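You operate a simulated robot arm through the tools that you are given. There is no shell and no other tool. Be economical: measure what you need, move in short steps, check, and stop when the job is done.

The job below is to be done with a simulated robot arm. You get a single attempt, and the scene is never put back.

Task
Brush ochre bole over the clamped moulding's top, let it dry, then move it to the green mat.
Fine: use the yellow brush and put it back; leave the blue brush; black knob to FREE and stop slid right back first.

Only the result counts: the job must be done as asked and must still hold three seconds after the hand-in. Knocking over, shifting, dropping, spilling or breaking anything else fails it.

Robot
A 7-joint arm with a two-finger parallel gripper, fixed in place. Base frame: the origin is at the foot of the arm, x ahead of it, y to its left, z up. Lengths are in m, angles in rad, forces in N, time in s.
Its first joint turns from -1.152 to 1.152 rad. Payload 1.57 kg.
Tool frame: the origin (TCP) lies between the finger pads and is the grasp point; the fingertips stand 0.03 m ahead of it; z points along the fingers, y is the line along which they close. Largest opening 0.11 m; finger width 0.024, thickness 0.012; the body of the gripper, 0.048 by 0.112 m, starts 0.078 m behind the TCP.
Orientation is that of the tool frame in the base frame, as [roll, pitch, yaw] about the fixed x, y, z axes, in that order (R = Rz(yaw) Ry(pitch) Rx(roll)). With the fingers straight down and closing along the base's y, the tool's x points along the base's -x, its y along +y and its z along -z.

Tools
- The arm moves only by the tool arm_command. Its arguments are lists of equal length, an entry for each row: "linear": the shift along the tool's x, y, z in m, a list of three; "angular": the turn, a rotation vector about the tool's x, y, z in rad, a list of three; "hand": the finger opening in m, from 0 to 0.11. In form: {"linear": [[dx, dy, dz], ...], "angular": [[rx, ry, rz], ...], "hand": [hand, ...]}. A call has 1 to 12 rows; each row shifts and turns the commanded pose from where the row before left it, along the tool's axes as they then stand. Each row takes 0.2 s and may step no farther than 0.05 m and 0.15 rad from the row before; otherwise, or with a gripper value out of range, the whole call is refused. Where a pose cannot be reached the arm comes as near as it can. A force on the tool above 40 N (or 10 N above the force at the start of the call, whichever is more), or a blocked arm, ends the call early, and 0.2 s more pass. Each finger travels about 0.108 m/s and halts on what it meets, pressing with about 22 N; the grip force reading is that of the motor and also rises with nothing between the fingers. The clock runs only during rows and for 0.2 s after the last one: add rows that do not move to give the fingers time. The reply holds the time, the measured pose of the TCP, the force on the tool along the base axes, the opening and the grip force, in the units named above and with some noise.
- Cameras (640 x 400 px; columns grow to the right, rows downward): "scene" is fixed at [0.1696, -0.4088, 1.3932]; the picture's right is [0.79, -0.61, 0.00], its down [-0.41, -0.54, -0.73] and it looks along [0.44, 0.58, -0.68] (base axes); focal length 224 px, centre (320, 200). "wrist" rides on the gripper at [0.07, 0.016, -0.141] in the tool frame; the picture's right is [-0.23, 0.97, 0.00], its down [-0.86, -0.20, -0.48] and it looks along [-0.47, -0.11, 0.88] (tool axes); focal length 222 px, centre (320, 200). There is no depth. A picture from a camera that has moved, and an enlarged one, comes with that camera's place and axes in the base frame and with its lens. The place of the scene camera against the robot may be out by one fixed shift of up to 0.025 m in any direction.
- capture(camera): a new picture of that camera. It takes no simulated time.
- zoom(camera, box): a new picture of the part [left, top, right, bottom] of that camera's present view, enlarged. It takes no simulated time.
- finish_job(): hands the job in; it is judged then, once.

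Go step by step. Nothing tells you positions but the pictures and the camera data: compare them with the known pose of the tool, close in by small moves and look again before you grip or let go. The budget is 120 turns and 68 pictures, counting those below and the enlarged ones. Unless the task says otherwise, let go and move clear before handing in, and close with one line.

The tools are called after "Emit:" by a JSON object that holds its "fn" and its "kwargs". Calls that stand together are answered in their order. arm_command: Moves the arm, as the interface text tells. Its arguments: {"type":"object","properties":{"linear":{"type":"array","items":{"type":"array","items":{"type":"number"}}},"angular":{"type":"array","items":{"type":"array","items":{"type":"number"}}},"hand":{"type":"array","items":{"type":"number"}}},"required":["linear","angular","hand"]} The other tools are called the same way: capture (camera) takes a picture; zoom (camera, box) takes an enlarged picture of a part of a camera's view; finish_job () hands the job in.

At the start:

```text
time_s: 0.0
eef_pos: [0.395, -0.0328, 1.2075]
tcp_rot: [-3.142, -0.001, -3.142]
ft_force: [1.3, 0.1, -0.1]
gripper_width: 0.1099
finger_force: 0.1
```

scene: 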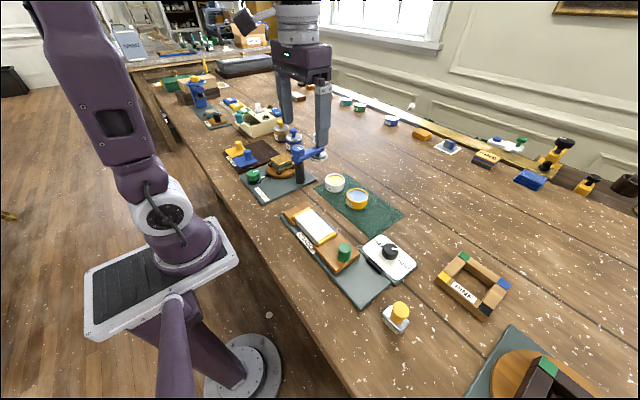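
wrist: 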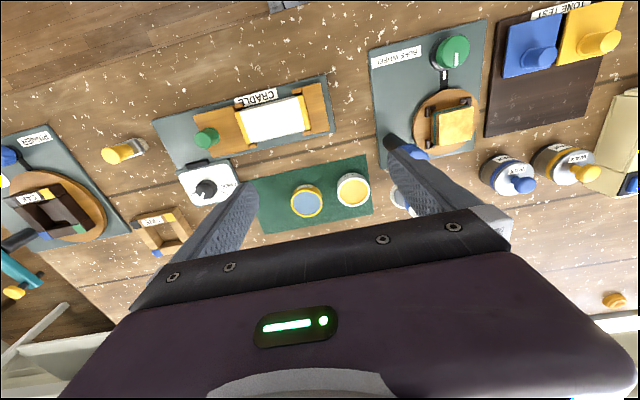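

I see a crowded bench with several stations (CRADLE, TONE TEST, etc.). I'll enlarge the pictures to identify things before moving.

Emit:
{"fn": "zoom", "kwargs": {"camera": "wrist", "box": [360, 0, 640, 200]}}

Emit:
{"fn": "zoom", "kwargs": {"camera": "wrist", "box": [130, 60, 390, 240]}}

Emit:
{"fn": "zoom", "kwargs": {"camera": "scene", "box": [160, 60, 340, 200]}}

Emit:
{"fn": "zoom", "kwargs": {"camera": "scene", "box": [260, 160, 440, 310]}}

```text
2.00 times, centred on (500, 100) of wrist
camera zoom: at [0.3255, -0.0157, 1.349], right [0.23, 0.97, 0.0], down [0.86, -0.2, 0.48], along [0.47, -0.11, -0.88], focal length 444 px, centre (-40, 400)
```

zoom: 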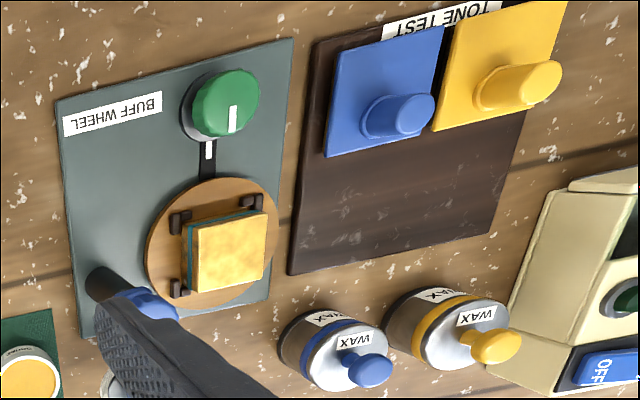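

```text
2.22 times, centred on (260, 150) of wrist
camera zoom: at [0.3255, -0.0157, 1.349], right [0.23, 0.97, 0.0], down [0.86, -0.2, 0.48], along [0.47, -0.11, -0.88], focal length 494 px, centre (453, 311)
```

zoom: 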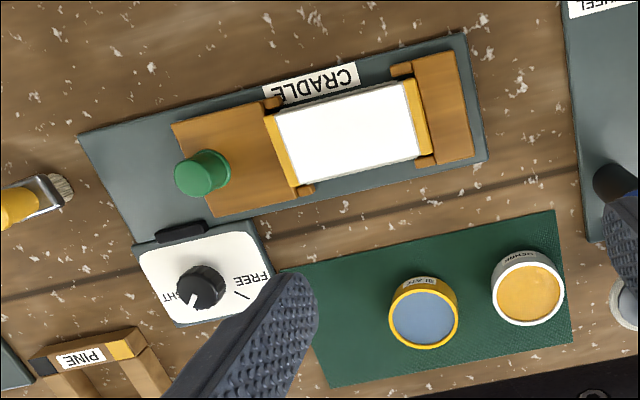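

```text
2.86 times, centred on (250, 130) of scene
camera zoom: at [0.1696, -0.4088, 1.3932], right [0.79, -0.61, 0.0], down [-0.41, -0.54, -0.73], along [0.44, 0.58, -0.68], focal length 640 px, centre (520, 400)
```

zoom: 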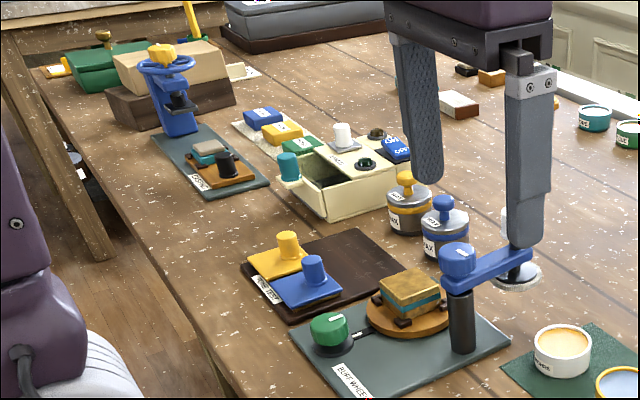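

```text
2.67 times, centred on (350, 235) of scene
camera zoom: at [0.1696, -0.4088, 1.3932], right [0.79, -0.61, 0.0], down [-0.41, -0.54, -0.73], along [0.44, 0.58, -0.68], focal length 598 px, centre (240, 107)
```

zoom: 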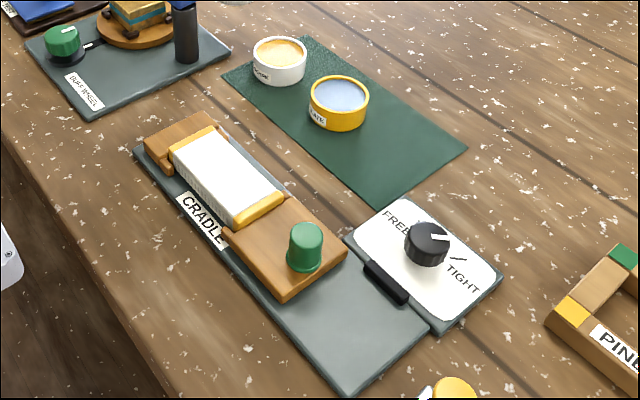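

The moulding (white with yellow ends) sits in the CRADLE, with a green-knobbed stop and a black FREE/TIGHT knob. The pots are on the green mat. I need to find the brushes.

Emit:
{"fn": "zoom", "kwargs": {"camera": "scene", "box": [360, 240, 640, 400]}}

Emit:
{"fn": "zoom", "kwargs": {"camera": "wrist", "box": [0, 90, 200, 310]}}

Emit:
{"fn": "zoom", "kwargs": {"camera": "scene", "box": [400, 100, 640, 250]}}

Emit:
{"fn": "zoom", "kwargs": {"camera": "scene", "box": [310, 165, 380, 215]}}

```text
2.29 times, centred on (500, 320) of scene
camera zoom: at [0.1696, -0.4088, 1.3932], right [0.79, -0.61, 0.0], down [-0.41, -0.54, -0.73], along [0.44, 0.58, -0.68], focal length 512 px, centre (-91, -74)
```

zoom: 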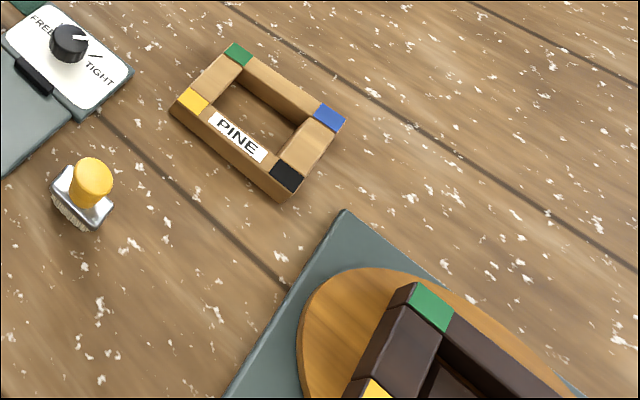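

```text
1.82 times, centred on (100, 200) of wrist
camera zoom: at [0.3255, -0.0157, 1.349], right [0.23, 0.97, 0.0], down [0.86, -0.2, 0.48], along [0.47, -0.11, -0.88], focal length 404 px, centre (720, 200)
```

zoom: 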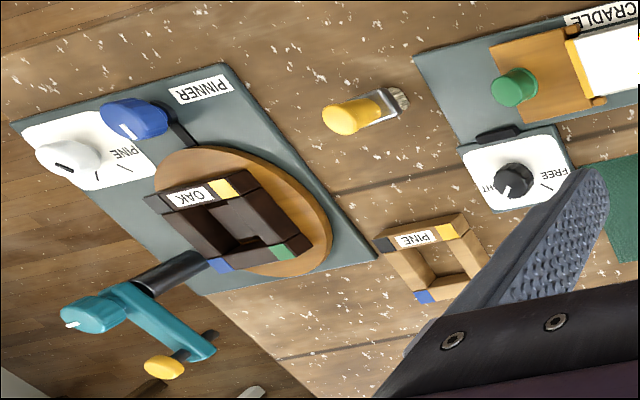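

```text
2.67 times, centred on (520, 175) of scene
camera zoom: at [0.1696, -0.4088, 1.3932], right [0.79, -0.61, 0.0], down [-0.41, -0.54, -0.73], along [0.44, 0.58, -0.68], focal length 598 px, centre (-213, 267)
```

zoom: 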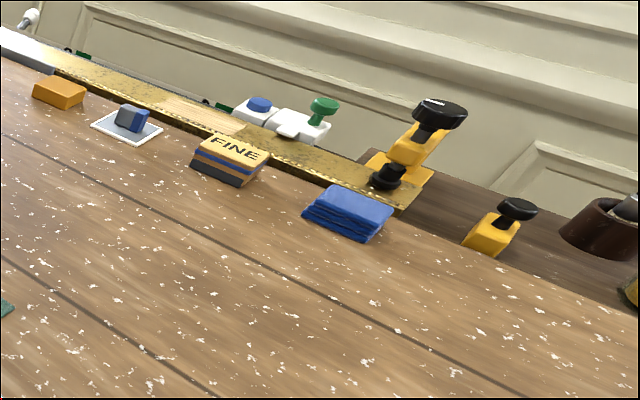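

```text
8.00 times, centred on (345, 190) of scene
camera zoom: at [0.1696, -0.4088, 1.3932], right [0.79, -0.61, 0.0], down [-0.41, -0.54, -0.73], along [0.44, 0.58, -0.68], focal length 1793 px, centre (120, 280)
```

zoom: 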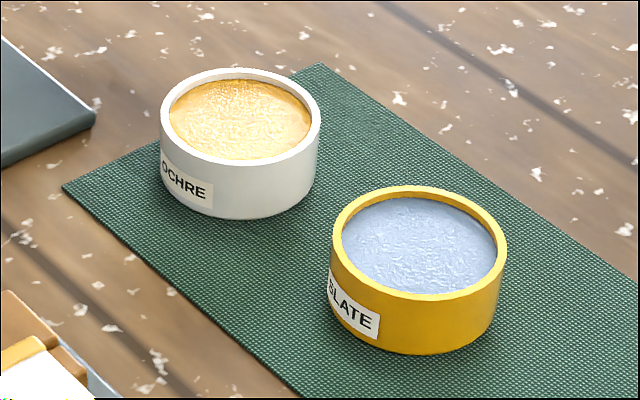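

Comparing the two cameras puts the bench higher than stated, near z≈0.91, so I'll check that by parallax. The yellow brush stands upright at about (0.365, -0.378). I'll move over it and look.

Emit:
{"fn": "arm_command", "kwargs": {"linear": [[0.0, -0.049, 0], [0.0, -0.049, 0], [0.0, -0.049, 0], [0.01, -0.049, 0], [0.01, -0.049, 0.01], [0.01, -0.049, 0.02], [0, -0.049, 0.02]], "angular": [[0, 0, 0], [0, 0, 0], [0, 0, 0], [0, 0, 0], [0, 0, 0], [0, 0, 0], [0, 0, 0]], "hand": [0.11, 0.11, 0.11, 0.11, 0.11, 0.11, 0.11]}}

Emit:
{"fn": "capture", "kwargs": {"camera": "wrist"}}

Emit:
{"fn": "capture", "kwargs": {"camera": "scene"}}

```text
refused: row 5 steps farther than a row can; nothing moved
```

```text
57 pictures are left
camera wrist: at [0.3255, -0.0157, 1.349], right [0.23, 0.97, 0.0], down [0.86, -0.2, 0.48], along [0.47, -0.11, -0.88], focal length 222 px, centre (320, 200)
```

wrist: 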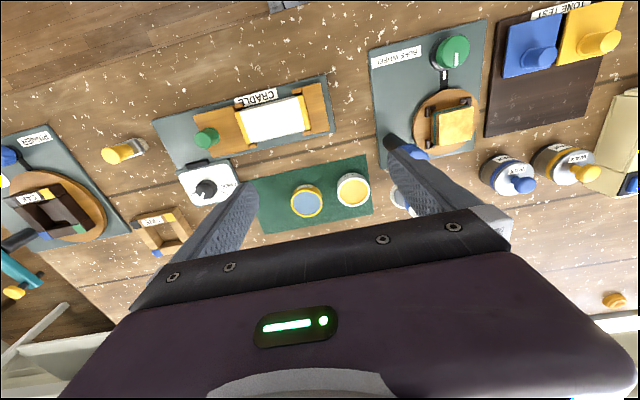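

```text
56 pictures are left
```

scene: 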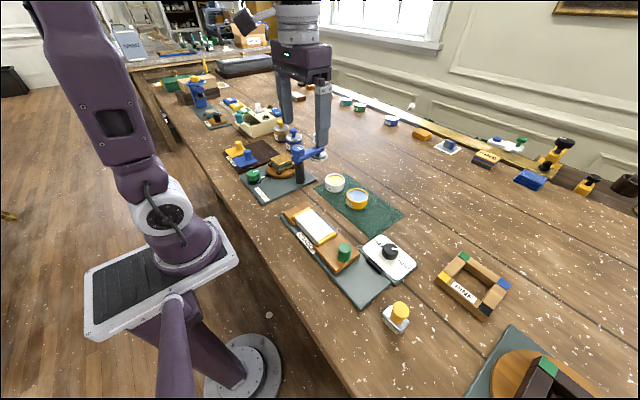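

The last call was refused because a row stepped too far, and nothing moved. I'm sending it again with smaller steps.

Emit:
{"fn": "arm_command", "kwargs": {"linear": [[0.0, -0.048, 0], [0.0, -0.048, 0], [0.0, -0.048, 0], [0.01, -0.048, 0], [0.01, -0.048, 0.0], [0.01, -0.048, 0.0], [0, -0.045, 0.02], [0, 0, 0.03]], "angular": [[0, 0, 0], [0, 0, 0], [0, 0, 0], [0, 0, 0], [0, 0, 0], [0, 0, 0], [0, 0, 0], [0, 0, 0]], "hand": [0.11, 0.11, 0.11, 0.11, 0.11, 0.11, 0.11, 0.11]}}

```text
time_s: 1.8
eef_pos: [0.3649, -0.3656, 1.157]
tcp_rot: [3.14, 0.0, -3.139]
ft_force: [0.4, 0.6, -0.3]
gripper_width: 0.1098
finger_force: 0.1
```

The arm is at (0.365, -0.366, 1.157). I'll look at the brush from here.

Emit:
{"fn": "capture", "kwargs": {"camera": "wrist"}}

Emit:
{"fn": "capture", "kwargs": {"camera": "scene"}}

```text
55 pictures are left
camera wrist: at [0.2949, -0.348, 1.2985], right [0.23, 0.97, 0.0], down [0.86, -0.2, 0.48], along [0.47, -0.11, -0.88], focal length 222 px, centre (320, 200)
```

wrist: 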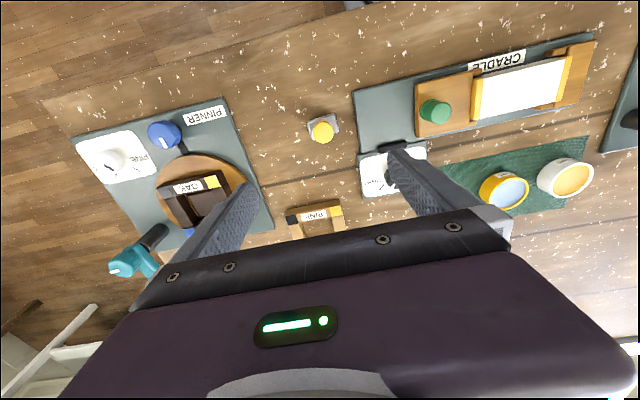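

```text
54 pictures are left
```

scene: 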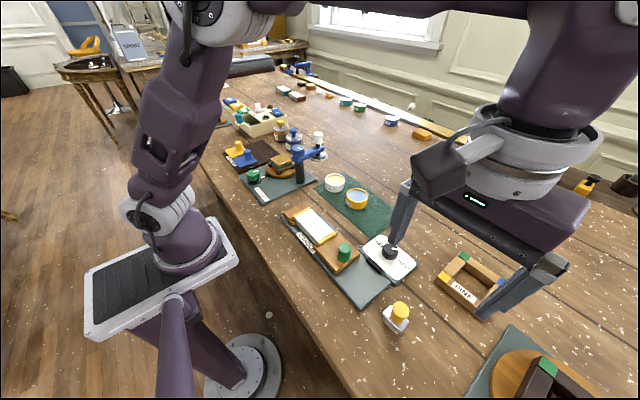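

Triangulating between the two wrist views puts the bench at z≈0.92 and the knob at about (0.357, -0.360). I'll zoom in on the brush for its size and orientation.

Emit:
{"fn": "zoom", "kwargs": {"camera": "wrist", "box": [280, 90, 376, 150]}}

Emit:
{"fn": "zoom", "kwargs": {"camera": "scene", "box": [360, 285, 440, 345]}}

```text
6.67 times, centred on (328, 120) of wrist
camera zoom: at [0.2949, -0.348, 1.2985], right [0.23, 0.97, 0.0], down [0.86, -0.2, 0.48], along [0.47, -0.11, -0.88], focal length 1481 px, centre (267, 733)
```

zoom: 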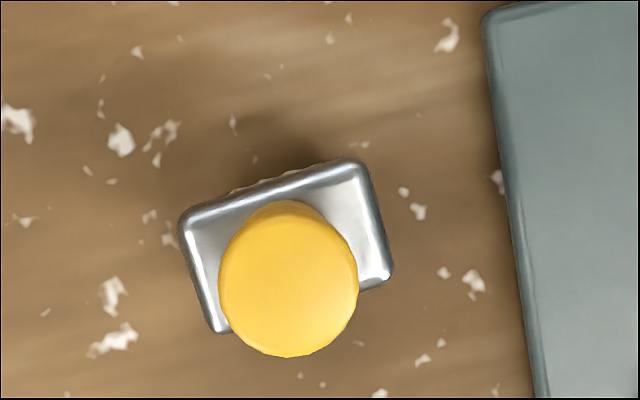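

```text
6.67 times, centred on (400, 315) of scene
camera zoom: at [0.1695, -0.4089, 1.3932], right [0.79, -0.61, 0.0], down [-0.41, -0.54, -0.73], along [0.44, 0.58, -0.68], focal length 1494 px, centre (-213, -567)
```

zoom: 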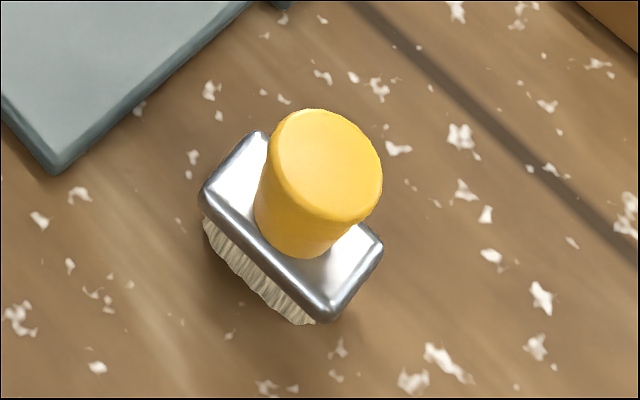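

The brush is upright with its ferrule along base y; the knob is about 31 mm across and 43 mm tall. I'll lower to z≈1.04 above it and look again.

Emit:
{"fn": "arm_command", "kwargs": {"linear": [[0.008, 0.006, 0.03], [0, 0, 0.03], [0, 0, 0.03], [0, 0, 0.027], [0, 0, 0]], "angular": [[0, 0, 0], [0, 0, 0], [0, 0, 0], [0, 0, 0], [0, 0, 0]], "hand": [0.11, 0.11, 0.11, 0.11, 0.11]}}

Emit:
{"fn": "capture", "kwargs": {"camera": "wrist"}}

Emit:
{"fn": "zoom", "kwargs": {"camera": "scene", "box": [330, 220, 490, 340]}}

```text
time_s: 3.0
eef_pos: [0.3569, -0.3604, 1.0411]
tcp_rot: [-3.141, 0.0, 3.14]
ft_force: [0.3, 0.3, -0.2]
gripper_width: 0.1101
finger_force: 0.1
```

```text
51 pictures are left
camera wrist: at [0.2875, -0.343, 1.1817], right [0.23, 0.97, 0.0], down [0.85, -0.2, 0.48], along [0.47, -0.11, -0.88], focal length 222 px, centre (320, 200)
```

wrist: 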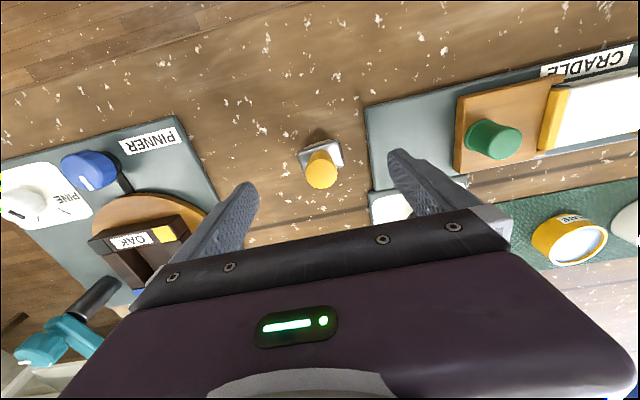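

```text
3.33 times, centred on (410, 280) of scene
camera zoom: at [0.1696, -0.4088, 1.3932], right [0.79, -0.61, 0.0], down [-0.41, -0.54, -0.73], along [0.44, 0.58, -0.68], focal length 747 px, centre (20, -67)
```

zoom: 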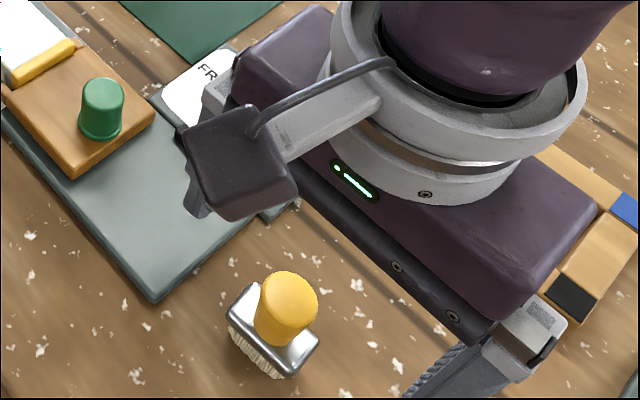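

The knob top triangulates to z≈0.985 at (0.356, -0.359), which is under the TCP. I'll lower further with the fingers wide.

Emit:
{"fn": "arm_command", "kwargs": {"linear": [[0, 0.001, 0.02], [0, 0, 0.02], [0, 0, 0.013], [0, 0, 0]], "angular": [[0, 0, 0], [0, 0, 0], [0, 0, 0], [0, 0, 0]], "hand": [0.11, 0.11, 0.08, 0.08]}}

Emit:
{"fn": "capture", "kwargs": {"camera": "wrist"}}

Emit:
{"fn": "zoom", "kwargs": {"camera": "scene", "box": [330, 240, 490, 360]}}

```text
time_s: 4.0
eef_pos: [0.357, -0.3595, 0.9904]
tcp_rot: [-3.14, 0.002, 3.141]
ft_force: [-1.2, 1.6, 35.7]
gripper_width: 0.0808
finger_force: 0.9
```

```text
49 pictures are left
camera wrist: at [0.2877, -0.3417, 1.1308], right [0.23, 0.97, 0.0], down [0.85, -0.2, 0.48], along [0.47, -0.11, -0.88], focal length 222 px, centre (320, 200)
```

wrist: 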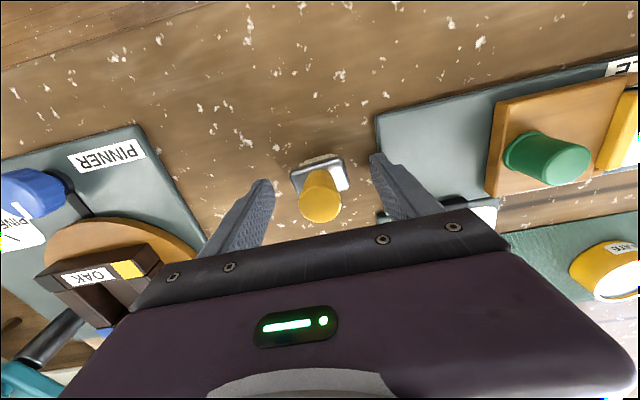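

```text
3.33 times, centred on (410, 300) of scene
camera zoom: at [0.1691, -0.4084, 1.3934], right [0.79, -0.61, 0.0], down [-0.41, -0.54, -0.73], along [0.45, 0.58, -0.68], focal length 747 px, centre (20, -133)
```

zoom: 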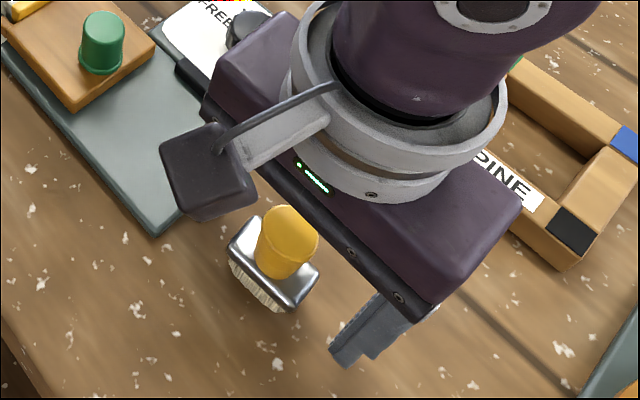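

The z force of 36 N shows a fingertip touched down at z≈0.96. Long-baseline triangulation agrees, with the cradle plate top at z≈0.956. The knob must span about 0.97–1.01, so I'll rise 20 mm and close on it.

Emit:
{"fn": "arm_command", "kwargs": {"linear": [[0.0, 0, -0.01], [0.002, 0.001, -0.01], [0, 0, 0]], "angular": [[0, 0, 0], [0, 0, 0], [0, 0, 0]], "hand": [0.08, 0.08, 0.08]}}

Emit:
{"fn": "zoom", "kwargs": {"camera": "wrist", "box": [240, 120, 400, 240]}}

```text
time_s: 4.8
eef_pos: [0.3547, -0.3576, 1.0085]
tcp_rot: [3.141, 0.0, -3.14]
ft_force: [1.2, -0.1, -0.1]
gripper_width: 0.08
finger_force: 0.2
```

```text
3.33 times, centred on (320, 180) of wrist
camera zoom: at [0.2859, -0.3409, 1.1495], right [0.23, 0.97, 0.0], down [0.86, -0.2, 0.48], along [0.47, -0.11, -0.88], focal length 740 px, centre (320, 267)
```

zoom: 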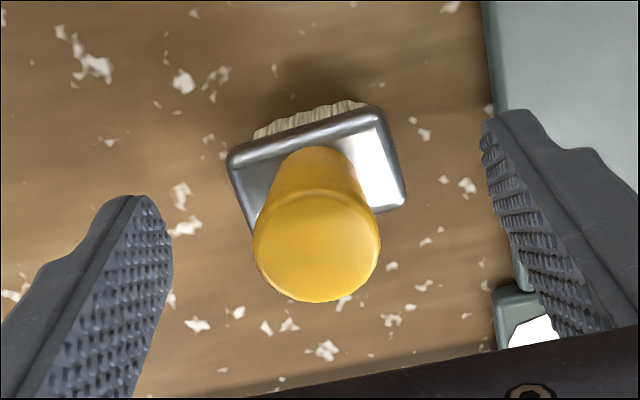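

The knob is centred between the fingers. I'll close on it.

Emit:
{"fn": "arm_command", "kwargs": {"linear": [[0, 0, 0], [0, 0, 0], [0, 0, 0], [0, 0, 0]], "angular": [[0, 0, 0], [0, 0, 0], [0, 0, 0], [0, 0, 0]], "hand": [0.05, 0.02, 0.02, 0.02]}}

Emit:
{"fn": "zoom", "kwargs": {"camera": "wrist", "box": [240, 120, 400, 240]}}

```text
time_s: 5.8
eef_pos: [0.3554, -0.3579, 1.011]
tcp_rot: [-3.139, 0.001, 3.141]
ft_force: [-2.0, 14.3, 38.3]
gripper_width: 0.0228
finger_force: 21.8
```

```text
3.33 times, centred on (320, 180) of wrist
camera zoom: at [0.2858, -0.3399, 1.1513], right [0.23, 0.97, 0.0], down [0.85, -0.2, 0.48], along [0.47, -0.11, -0.88], focal length 740 px, centre (320, 267)
```

zoom: 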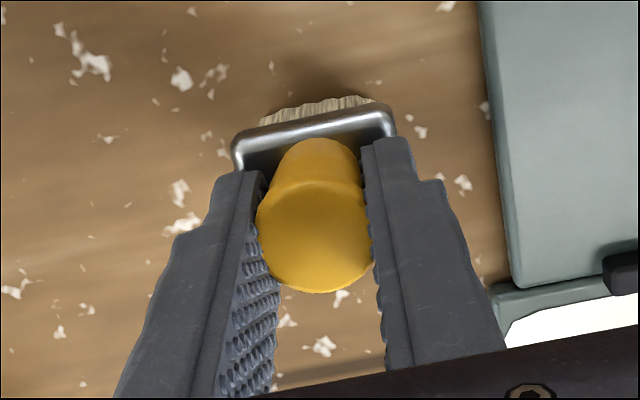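

I have the knob at 23 mm opening, but the tips press on the ferrule. I'll lift a little at a time and check.

Emit:
{"fn": "arm_command", "kwargs": {"linear": [[0, 0, -0.004], [0, 0, -0.006], [0, 0, -0.02], [0, 0, -0.03], [0, 0, 0]], "angular": [[0, 0, 0], [0, 0, 0], [0, 0, 0], [0, 0, 0], [0, 0, 0]], "hand": [0.02, 0.02, 0.02, 0.02, 0.02]}}

Emit:
{"fn": "capture", "kwargs": {"camera": "wrist"}}

Emit:
{"fn": "zoom", "kwargs": {"camera": "scene", "box": [330, 200, 490, 320]}}

```text
time_s: 7.0
eef_pos: [0.3548, -0.3582, 1.0683]
tcp_rot: [-3.141, -0.002, 3.141]
ft_force: [0.0, -0.4, -0.5]
gripper_width: 0.0228
finger_force: 22.1
```

```text
45 pictures are left
camera wrist: at [0.2851, -0.3403, 1.2092], right [0.23, 0.97, 0.0], down [0.86, -0.2, 0.48], along [0.47, -0.11, -0.88], focal length 222 px, centre (320, 200)
```

wrist: 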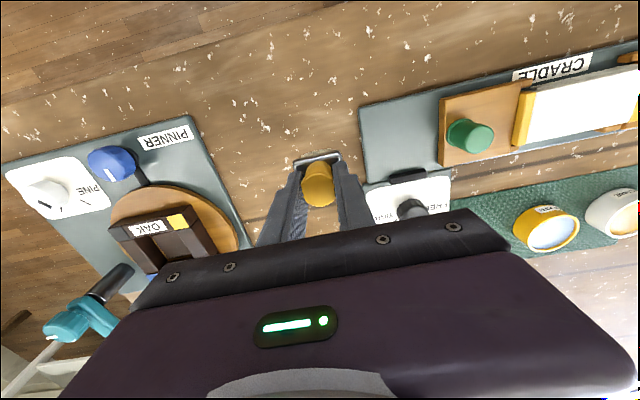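

```text
3.33 times, centred on (410, 260) of scene
camera zoom: at [0.1696, -0.4088, 1.3932], right [0.79, -0.61, 0.0], down [-0.41, -0.54, -0.73], along [0.44, 0.58, -0.68], focal length 747 px, centre (20, 0)
```

zoom: 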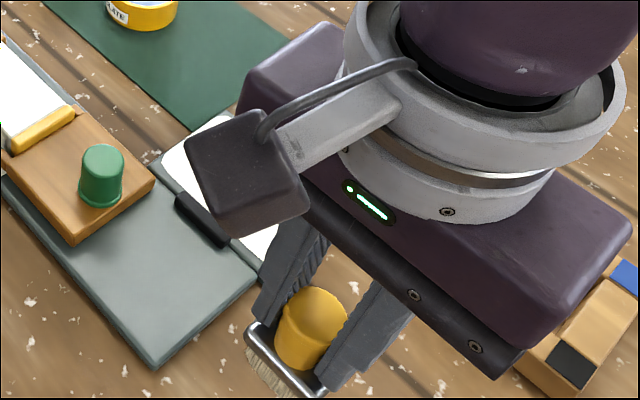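

The brush is held straight, with its rest height at TCP z≈1.011. I'll raise it and travel toward the ochre pot near (0.525, 0.0), stopping short for a look.

Emit:
{"fn": "arm_command", "kwargs": {"linear": [[0, 0, -0.045], [0, 0, -0.045], [-0.017, 0.038, 0], [-0.017, 0.038, 0], [-0.017, 0.038, 0], [-0.017, 0.038, 0], [-0.017, 0.038, 0], [-0.017, 0.038, 0], [-0.017, 0.038, 0], [-0.017, 0.038, 0], [0, 0, 0]], "angular": [[0, 0, 0], [0, 0, 0], [0, 0, 0], [0, 0, 0], [0, 0, 0], [0, 0, 0], [0, 0, 0], [0, 0, 0], [0, 0, 0], [0, 0, 0], [0, 0, 0]], "hand": [0.02, 0.02, 0.02, 0.02, 0.02, 0.02, 0.02, 0.02, 0.02, 0.02, 0.02]}}

Emit:
{"fn": "capture", "kwargs": {"camera": "wrist"}}

Emit:
{"fn": "capture", "kwargs": {"camera": "scene"}}

```text
time_s: 9.4
eef_pos: [0.4911, -0.0526, 1.1587]
tcp_rot: [-3.141, 0.0, 3.141]
ft_force: [0.6, -0.5, -1.4]
gripper_width: 0.0228
finger_force: 21.9
```

```text
43 pictures are left
camera wrist: at [0.4223, -0.036, 1.2994], right [0.23, 0.97, 0.0], down [0.86, -0.2, 0.48], along [0.47, -0.11, -0.88], focal length 222 px, centre (320, 200)
```

wrist: 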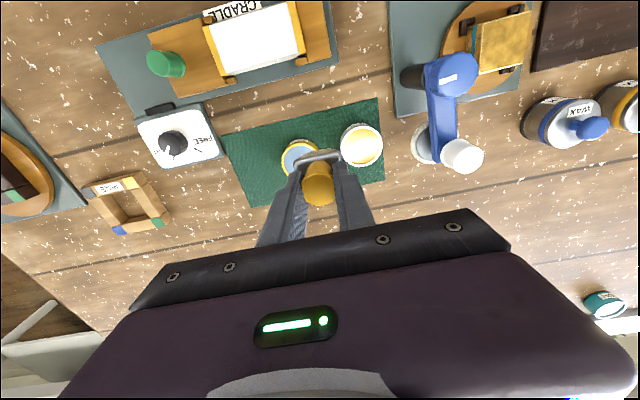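

```text
42 pictures are left
```

scene: 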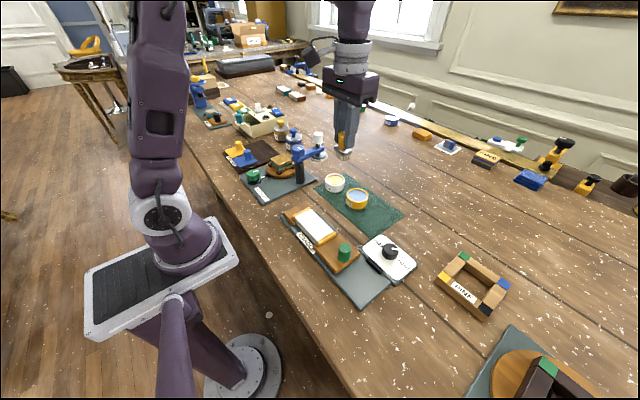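

Triangulation puts the ochre pot's rim centre at about (0.516, 0.003) and z≈0.985. The bristle tips hang about 0.059 below the TCP, so I'll centre above the pot and lower to z≈1.075.

Emit:
{"fn": "arm_command", "kwargs": {"linear": [[-0.012, 0.028, 0.01], [-0.013, 0.028, 0.025], [0, 0, 0.025], [0, 0, 0.024], [0, 0, 0]], "angular": [[0, 0, 0], [0, 0, 0], [0, 0, 0], [0, 0, 0], [0, 0, 0]], "hand": [0.02, 0.02, 0.02, 0.02, 0.02]}}

Emit:
{"fn": "capture", "kwargs": {"camera": "wrist"}}

Emit:
{"fn": "zoom", "kwargs": {"camera": "scene", "box": [295, 130, 391, 202]}}

```text
time_s: 10.6
eef_pos: [0.5149, 0.0029, 1.0757]
tcp_rot: [3.141, 0.0, 3.141]
ft_force: [0.1, 0.0, -1.0]
gripper_width: 0.0228
finger_force: 22.1
```

```text
41 pictures are left
camera wrist: at [0.4461, 0.0192, 1.2148], right [0.23, 0.97, 0.0], down [0.86, -0.2, 0.48], along [0.47, -0.11, -0.88], focal length 222 px, centre (320, 200)
```

wrist: 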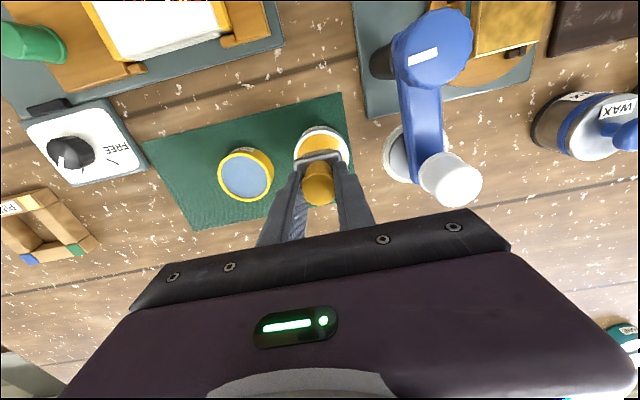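

```text
5.56 times, centred on (343, 166) of scene
camera zoom: at [0.1696, -0.4088, 1.3932], right [0.79, -0.61, 0.0], down [-0.41, -0.54, -0.73], along [0.44, 0.58, -0.68], focal length 1245 px, centre (192, 389)
```

zoom: 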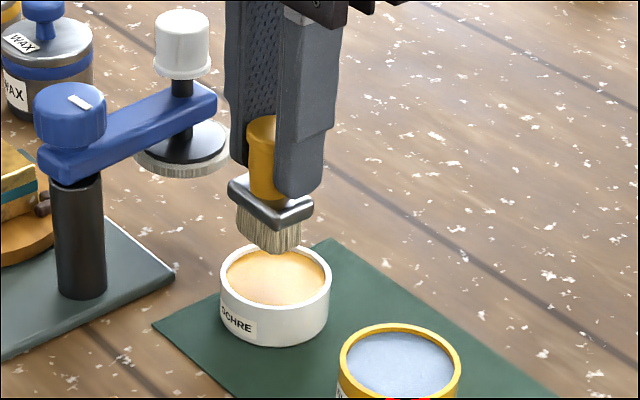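

The brush is almost centred above the ochre pot. I'll shift 4 mm and lower 24 mm, watching the force.

Emit:
{"fn": "arm_command", "kwargs": {"linear": [[0.004, 0.001, 0.008], [0, 0, 0.008], [0, 0, 0.008], [0, 0, 0]], "angular": [[0, 0, 0], [0, 0, 0], [0, 0, 0], [0, 0, 0]], "hand": [0.02, 0.02, 0.02, 0.02]}}

Emit:
{"fn": "zoom", "kwargs": {"camera": "scene", "box": [310, 150, 374, 198]}}

Emit:
{"fn": "zoom", "kwargs": {"camera": "wrist", "box": [270, 110, 370, 210]}}

```text
time_s: 11.6
eef_pos: [0.5103, 0.003, 1.0501]
tcp_rot: [-3.141, -0.001, 3.141]
ft_force: [0.2, 0.4, -0.5]
gripper_width: 0.0228
finger_force: 22.3
```

```text
8.33 times, centred on (342, 174) of scene
camera zoom: at [0.1696, -0.4088, 1.3932], right [0.79, -0.61, 0.0], down [-0.41, -0.54, -0.73], along [0.44, 0.58, -0.68], focal length 1868 px, centre (137, 417)
```

zoom: 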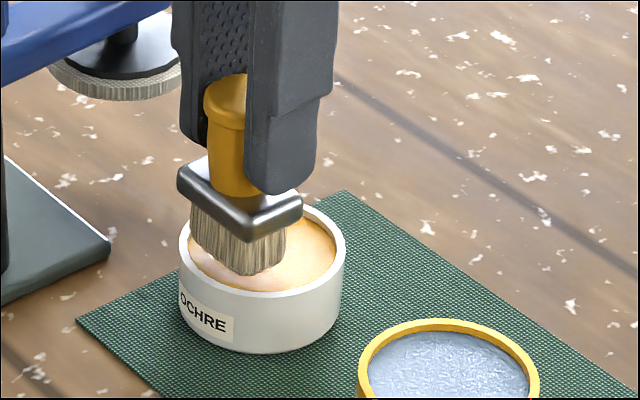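

```text
4.00 times, centred on (320, 160) of wrist
camera zoom: at [0.442, 0.0203, 1.1906], right [0.23, 0.97, 0.0], down [0.86, -0.2, 0.48], along [0.47, -0.11, -0.88], focal length 888 px, centre (320, 360)
```

zoom: 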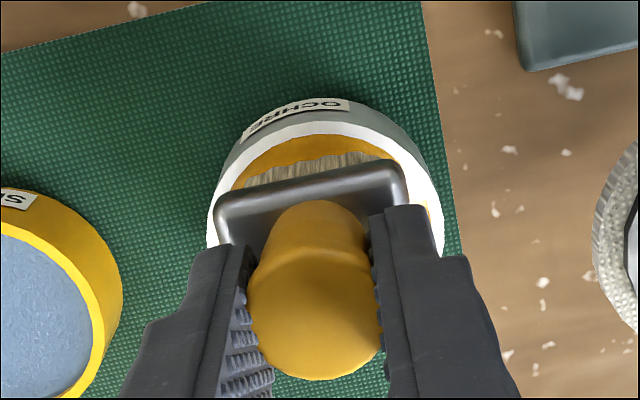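

The pot centre looks to be about 5 mm further out in x than the brush. I'll shift by that and lower gently until the bristles touch the bole.

Emit:
{"fn": "arm_command", "kwargs": {"linear": [[-0.006, 0, 0.0], [0, 0, 0.006], [0, 0, 0.004], [0, 0, 0]], "angular": [[0, 0, 0], [0, 0, 0], [0, 0, 0], [0, 0, 0]], "hand": [0.02, 0.02, 0.02, 0.02]}}

Emit:
{"fn": "zoom", "kwargs": {"camera": "scene", "box": [310, 150, 374, 198]}}

```text
time_s: 12.6
eef_pos: [0.517, 0.0027, 1.041]
tcp_rot: [-3.14, 0.002, -3.14]
ft_force: [0.6, -0.2, 16.8]
gripper_width: 0.0226
finger_force: 22.2
```

```text
8.33 times, centred on (342, 174) of scene
camera zoom: at [0.1693, -0.4088, 1.3933], right [0.79, -0.61, 0.0], down [-0.41, -0.54, -0.73], along [0.44, 0.58, -0.68], focal length 1868 px, centre (137, 417)
```

zoom: 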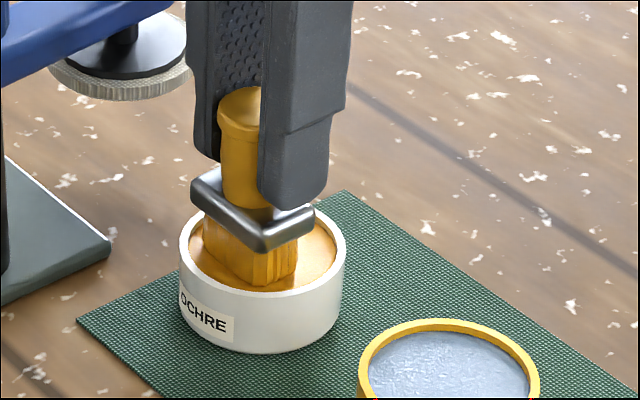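

The bristles are loaded with ochre. I'll lift out and move over toward the moulding at about (0.364, -0.10) to look closely.

Emit:
{"fn": "arm_command", "kwargs": {"linear": [[0, 0, -0.02], [0, 0, -0.04], [0, 0, -0.03], [0.03, -0.02, 0], [0.03, -0.02, 0], [0.03, -0.02, 0], [0.03, -0.02, 0], [0.033, -0.024, 0], [0, 0, 0]], "angular": [[0, 0, 0], [0, 0, 0], [0, 0, 0], [0, 0, 0], [0, 0, 0], [0, 0, 0], [0, 0, 0], [0, 0, 0], [0, 0, 0]], "hand": [0.02, 0.02, 0.02, 0.02, 0.02, 0.02, 0.02, 0.02, 0.02]}}

Emit:
{"fn": "capture", "kwargs": {"camera": "wrist"}}

Emit:
{"fn": "zoom", "kwargs": {"camera": "scene", "box": [270, 180, 398, 276]}}

```text
time_s: 14.6
eef_pos: [0.3643, -0.101, 1.1293]
tcp_rot: [3.141, 0.002, 3.141]
ft_force: [0.4, 0.4, -0.6]
gripper_width: 0.0224
finger_force: 22.2
```

```text
36 pictures are left
camera wrist: at [0.2953, -0.0835, 1.2703], right [0.23, 0.97, 0.0], down [0.85, -0.2, 0.48], along [0.47, -0.11, -0.88], focal length 222 px, centre (320, 200)
```

wrist: 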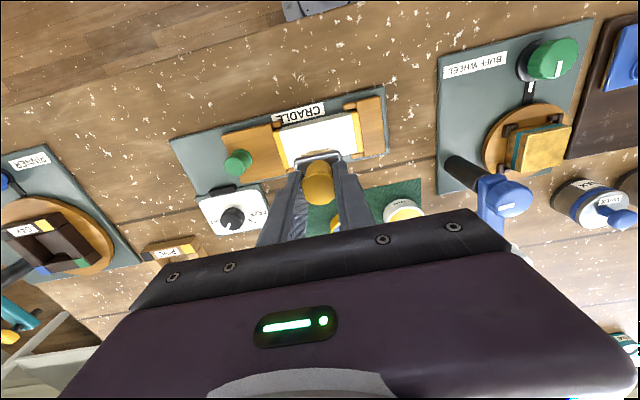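

```text
4.17 times, centred on (334, 228) of scene
camera zoom: at [0.1695, -0.4088, 1.3932], right [0.79, -0.61, 0.0], down [-0.41, -0.54, -0.73], along [0.44, 0.58, -0.68], focal length 934 px, centre (262, 83)
```

zoom: 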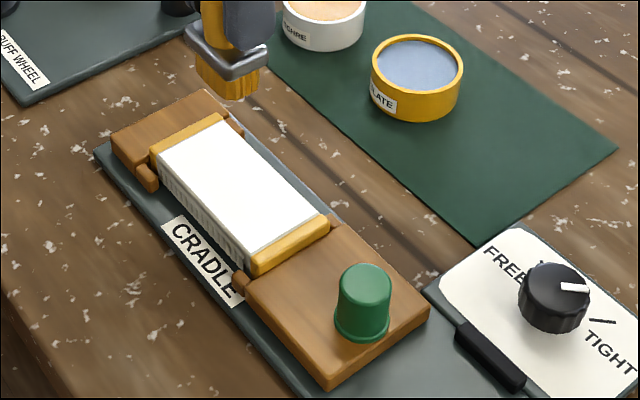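

The white top spans about x 0.341–0.390 and y −0.153 to −0.053. I'll lower the brush over its centre until it touches lightly.

Emit:
{"fn": "arm_command", "kwargs": {"linear": [[-0.002, -0.002, 0.03], [0, 0, 0.03], [0, 0, 0.015], [0, 0, 0.004], [0, 0, 0]], "angular": [[0, 0, 0], [0, 0, 0], [0, 0, 0], [0, 0, 0], [0, 0, 0]], "hand": [0.02, 0.02, 0.02, 0.02, 0.02]}}

Emit:
{"fn": "zoom", "kwargs": {"camera": "scene", "box": [270, 190, 366, 262]}}

```text
time_s: 15.8
eef_pos: [0.3676, -0.1027, 1.0511]
tcp_rot: [3.14, 0.0, -3.141]
ft_force: [0.2, -1.0, -0.5]
gripper_width: 0.0229
finger_force: 21.6
```

```text
5.56 times, centred on (318, 226) of scene
camera zoom: at [0.1696, -0.4088, 1.3932], right [0.79, -0.61, 0.0], down [-0.41, -0.54, -0.73], along [0.44, 0.58, -0.68], focal length 1245 px, centre (331, 56)
```

zoom: 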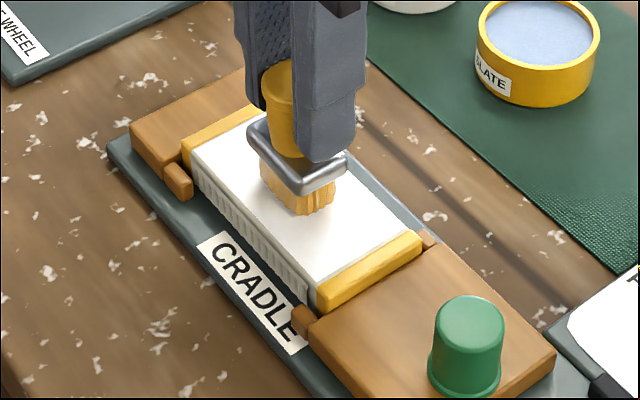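

The brush hovers just above the centre of the gesso. I'll lower in small steps to find contact.

Emit:
{"fn": "arm_command", "kwargs": {"linear": [[0, 0, 0.003], [0, 0, 0.002], [0, 0, 0]], "angular": [[0, 0, 0], [0, 0, 0], [0, 0, 0]], "hand": [0.02, 0.02, 0.02]}}

```text
time_s: 16.6
eef_pos: [0.3673, -0.1019, 1.0468]
tcp_rot: [3.141, 0.002, 3.141]
ft_force: [1.5, 0.6, 12.7]
gripper_width: 0.0226
finger_force: 22.0
```

Contact is made at TCP z≈1.047 with 13 N. I'll stroke along the length, centre lane then near lane.

Emit:
{"fn": "arm_command", "kwargs": {"linear": [[0, -0.017, 0], [0, -0.018, 0], [0, 0.017, 0], [0, 0.017, 0], [0, 0.017, 0], [0, 0.017, 0], [0.015, 0, 0], [0, -0.017, 0], [0, -0.017, 0], [0, -0.017, 0], [0, -0.017, 0], [0, 0, 0]], "angular": [[0, 0, 0], [0, 0, 0], [0, 0, 0], [0, 0, 0], [0, 0, 0], [0, 0, 0], [0, 0, 0], [0, 0, 0], [0, 0, 0], [0, 0, 0], [0, 0, 0], [0, 0, 0]], "hand": [0.02, 0.02, 0.02, 0.02, 0.02, 0.02, 0.02, 0.02, 0.02, 0.02, 0.02, 0.02]}}

Emit:
{"fn": "zoom", "kwargs": {"camera": "scene", "box": [270, 190, 366, 262]}}

```text
time_s: 19.2
eef_pos: [0.3508, -0.1384, 1.0461]
tcp_rot: [-3.141, 0.0, -3.141]
ft_force: [0.1, 0.5, -0.4]
gripper_width: 0.0228
finger_force: 21.8
```

```text
5.56 times, centred on (318, 226) of scene
camera zoom: at [0.1696, -0.4088, 1.3932], right [0.79, -0.61, 0.0], down [-0.41, -0.54, -0.73], along [0.44, 0.58, -0.68], focal length 1245 px, centre (331, 56)
```

zoom: 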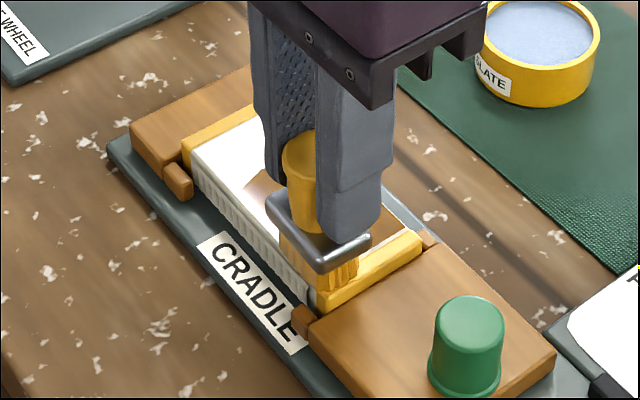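

Paint has gone on in the middle, but contact faded in the near lane, so the top may be slightly convex. I'll lift and look.

Emit:
{"fn": "arm_command", "kwargs": {"linear": [[0, 0, -0.03], [0, 0, -0.03], [-0.04, 0, -0.02], [0, 0, 0]], "angular": [[0, 0, 0], [0, 0, 0], [0, 0, 0], [0, 0, 0]], "hand": [0.02, 0.02, 0.02, 0.02]}}

Emit:
{"fn": "zoom", "kwargs": {"camera": "scene", "box": [270, 190, 366, 262]}}

```text
time_s: 20.2
eef_pos: [0.3931, -0.1388, 1.127]
tcp_rot: [-3.14, -0.002, -3.142]
ft_force: [0.1, 0.4, -0.7]
gripper_width: 0.0226
finger_force: 22.3
```

```text
5.56 times, centred on (318, 226) of scene
camera zoom: at [0.1696, -0.4088, 1.3932], right [0.79, -0.61, 0.0], down [-0.41, -0.54, -0.73], along [0.44, 0.58, -0.68], focal length 1245 px, centre (331, 56)
```

zoom: 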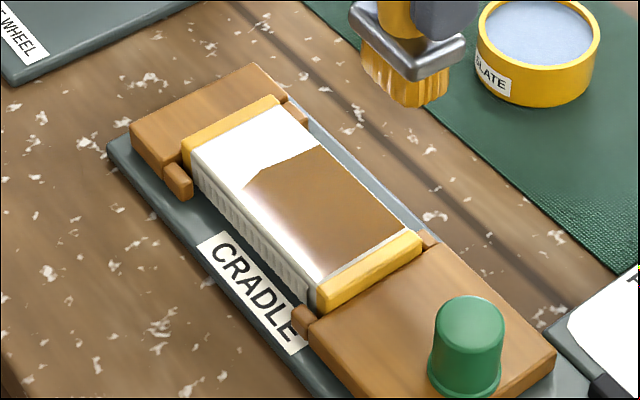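

The centre and far lanes are coated for about two-thirds of the length; the left (+y) end and the near strip remain. The brush still looks loaded, so I'll touch down at the +y end slightly lower.

Emit:
{"fn": "arm_command", "kwargs": {"linear": [[0.013, 0.035, 0], [0.014, 0.034, 0.02], [0, 0, 0.03], [0, 0, 0.025], [0, 0, 0.005], [0, 0, 0.003], [0, 0, 0]], "angular": [[0, 0, 0], [0, 0, 0], [0, 0, 0], [0, 0, 0], [0, 0, 0], [0, 0, 0], [0, 0, 0]], "hand": [0.02, 0.02, 0.02, 0.02, 0.02, 0.02, 0.02]}}

```text
time_s: 21.8
eef_pos: [0.3658, -0.0671, 1.0425]
tcp_rot: [3.141, 0.002, 3.141]
ft_force: [1.4, 4.6, 18.3]
gripper_width: 0.0223
finger_force: 22.2
```

I have contact at 18 N. I'll stroke the left end and then the near lane.

Emit:
{"fn": "arm_command", "kwargs": {"linear": [[0, -0.015, 0], [0, -0.015, 0], [0.013, 0, 0], [0, 0.015, 0], [0, 0.015, 0], [0, -0.017, 0], [0, -0.017, 0], [0, -0.017, 0], [0, -0.017, 0], [0, 0, 0]], "angular": [[0, 0, 0], [0, 0, 0], [0, 0, 0], [0, 0, 0], [0, 0, 0], [0, 0, 0], [0, 0, 0], [0, 0, 0], [0, 0, 0], [0, 0, 0]], "hand": [0.02, 0.02, 0.02, 0.02, 0.02, 0.02, 0.02, 0.02, 0.02, 0.02]}}

Emit:
{"fn": "zoom", "kwargs": {"camera": "scene", "box": [270, 190, 366, 262]}}

```text
time_s: 24.0
eef_pos: [0.3525, -0.136, 1.0428]
tcp_rot: [3.141, 0.004, -3.14]
ft_force: [-2.0, 2.8, 18.9]
gripper_width: 0.0222
finger_force: 21.6
stopped in row 10: the force on the tool passed its limit (the readings are from after the stop); the commanded pose is now the measured one
```

```text
5.56 times, centred on (318, 226) of scene
camera zoom: at [0.1693, -0.4087, 1.3933], right [0.79, -0.61, 0.0], down [-0.41, -0.54, -0.73], along [0.44, 0.58, -0.68], focal length 1245 px, centre (331, 56)
```

zoom: 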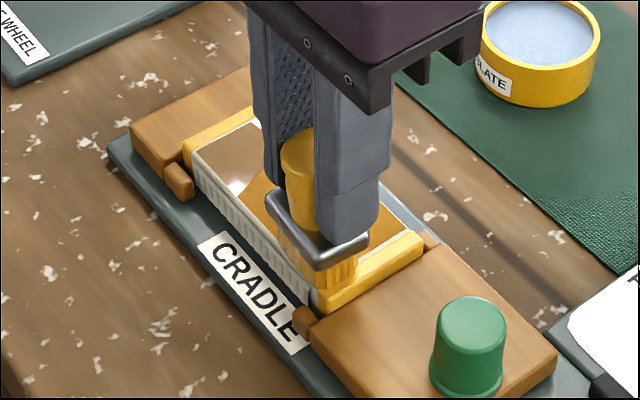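

The earlier patch has already dried to bright ochre, and fresh paint shows brown. I'll lift clear and check the coverage.

Emit:
{"fn": "arm_command", "kwargs": {"linear": [[0, 0, -0.03], [0, 0, -0.03], [-0.04, 0, -0.02], [0, 0, 0]], "angular": [[0, 0, 0], [0, 0, 0], [0, 0, 0], [0, 0, 0]], "hand": [0.02, 0.02, 0.02, 0.02]}}

Emit:
{"fn": "zoom", "kwargs": {"camera": "scene", "box": [270, 190, 366, 262]}}

```text
time_s: 25.0
eef_pos: [0.3927, -0.1365, 1.1227]
tcp_rot: [-3.141, 0.0, -3.138]
ft_force: [-0.6, 0.1, -0.6]
gripper_width: 0.0228
finger_force: 22.5
```

```text
5.56 times, centred on (318, 226) of scene
camera zoom: at [0.1696, -0.4088, 1.3932], right [0.79, -0.61, 0.0], down [-0.41, -0.54, -0.73], along [0.44, 0.58, -0.68], focal length 1245 px, centre (331, 56)
```

zoom: 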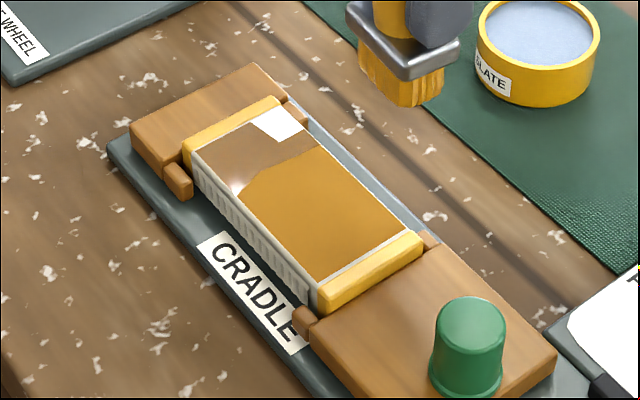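

Only the far +y corner is still white. I'll touch down there and stroke the far lane.

Emit:
{"fn": "arm_command", "kwargs": {"linear": [[0.006, 0.035, 0], [0.006, 0.033, 0.02], [0, 0, 0.03], [0, 0, 0.025], [0, 0, 0.004], [0, 0, 0.002], [0, 0.003, 0], [0, -0.017, 0], [0, -0.017, 0], [0, -0.017, 0], [0, -0.018, 0], [0, 0, 0]], "angular": [[0, 0, 0], [0, 0, 0], [0, 0, 0], [0, 0, 0], [0, 0, 0], [0, 0, 0], [0, 0, 0], [0, 0, 0], [0, 0, 0], [0, 0, 0], [0, 0, 0], [0, 0, 0]], "hand": [0.02, 0.02, 0.02, 0.02, 0.02, 0.02, 0.02, 0.02, 0.02, 0.02, 0.02, 0.02]}}

Emit:
{"fn": "arm_command", "kwargs": {"linear": [[0, 0, -0.03], [0, 0, -0.03], [-0.04, -0.02, -0.02], [0, 0, 0]], "angular": [[0, 0, 0], [0, 0, 0], [0, 0, 0], [0, 0, 0]], "hand": [0.02, 0.02, 0.02, 0.02]}}

Emit:
{"fn": "zoom", "kwargs": {"camera": "scene", "box": [270, 190, 366, 262]}}

```text
time_s: 26.7
eef_pos: [0.3802, -0.0692, 1.0438]
tcp_rot: [3.138, 0.006, -3.139]
ft_force: [-4.6, -0.6, 20.7]
gripper_width: 0.022
finger_force: 22.2
stopped in row 8: the force on the tool passed its limit (the readings are from after the stop); the commanded pose is now the measured one
```

```text
time_s: 27.7
eef_pos: [0.4205, -0.0895, 1.1217]
tcp_rot: [3.138, 0.005, -3.14]
ft_force: [-0.7, -0.5, 0.0]
gripper_width: 0.0226
finger_force: 21.8
```

```text
5.56 times, centred on (318, 226) of scene
camera zoom: at [0.1696, -0.4088, 1.3932], right [0.79, -0.61, 0.0], down [-0.41, -0.54, -0.73], along [0.44, 0.58, -0.68], focal length 1245 px, centre (331, 56)
```

zoom: 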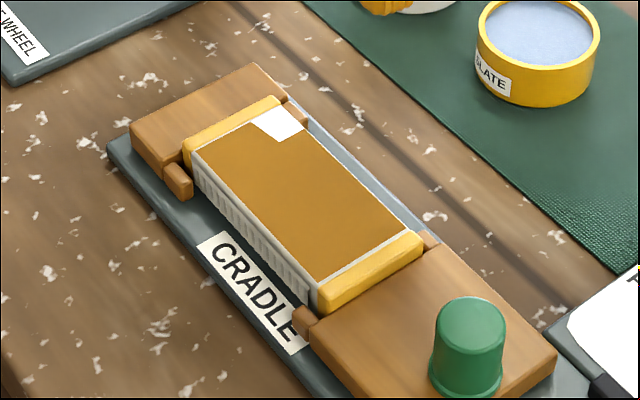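

The far corner remains white. Either the brush is spent or the contact was wrong, so I'll look at the bristles.

Emit:
{"fn": "zoom", "kwargs": {"camera": "scene", "box": [300, 150, 364, 198]}}

```text
8.33 times, centred on (332, 174) of scene
camera zoom: at [0.1696, -0.4088, 1.3932], right [0.79, -0.61, 0.0], down [-0.41, -0.54, -0.73], along [0.44, 0.58, -0.68], focal length 1868 px, centre (220, 417)
```

zoom: 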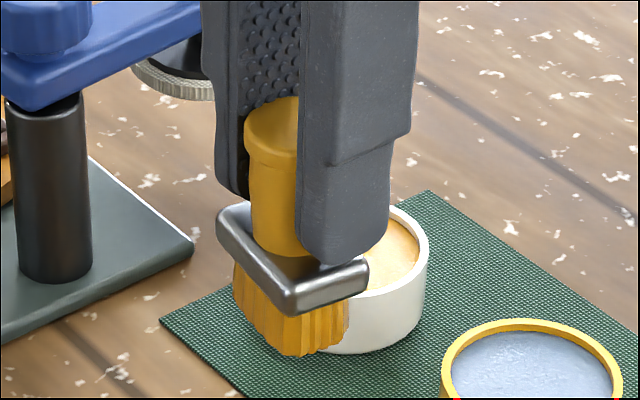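

The bristles are still loaded. I'll retry the corner with lighter contact and short strokes in both directions.

Emit:
{"fn": "arm_command", "kwargs": {"linear": [[0.04, 0.014, 0], [0, 0, 0.03], [0, 0, 0.03], [0, 0, 0.014], [0, 0, 0.002], [0, 0, 0]], "angular": [[0, 0, 0], [0, 0, 0], [0, 0, 0], [0, 0, 0], [0, 0, 0], [0, 0, 0]], "hand": [0.02, 0.02, 0.02, 0.02, 0.02, 0.02]}}

Emit:
{"fn": "zoom", "kwargs": {"camera": "scene", "box": [280, 180, 344, 228]}}

```text
time_s: 29.1
eef_pos: [0.3817, -0.0749, 1.0454]
tcp_rot: [3.138, 0.006, -3.14]
ft_force: [0.8, -0.1, -0.4]
gripper_width: 0.0225
finger_force: 22.3
```

```text
8.33 times, centred on (312, 204) of scene
camera zoom: at [0.1696, -0.4088, 1.3932], right [0.79, -0.61, 0.0], down [-0.41, -0.54, -0.73], along [0.44, 0.58, -0.68], focal length 1868 px, centre (387, 167)
```

zoom: 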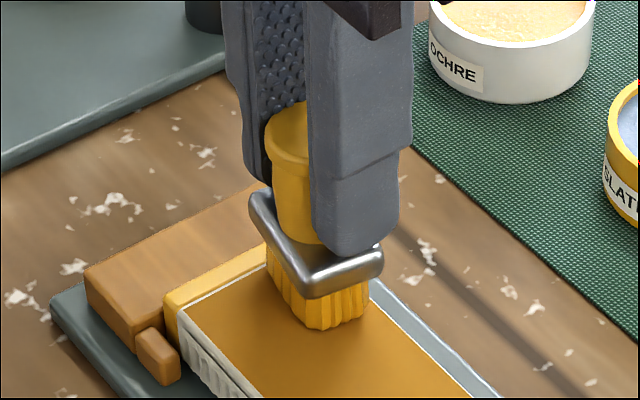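

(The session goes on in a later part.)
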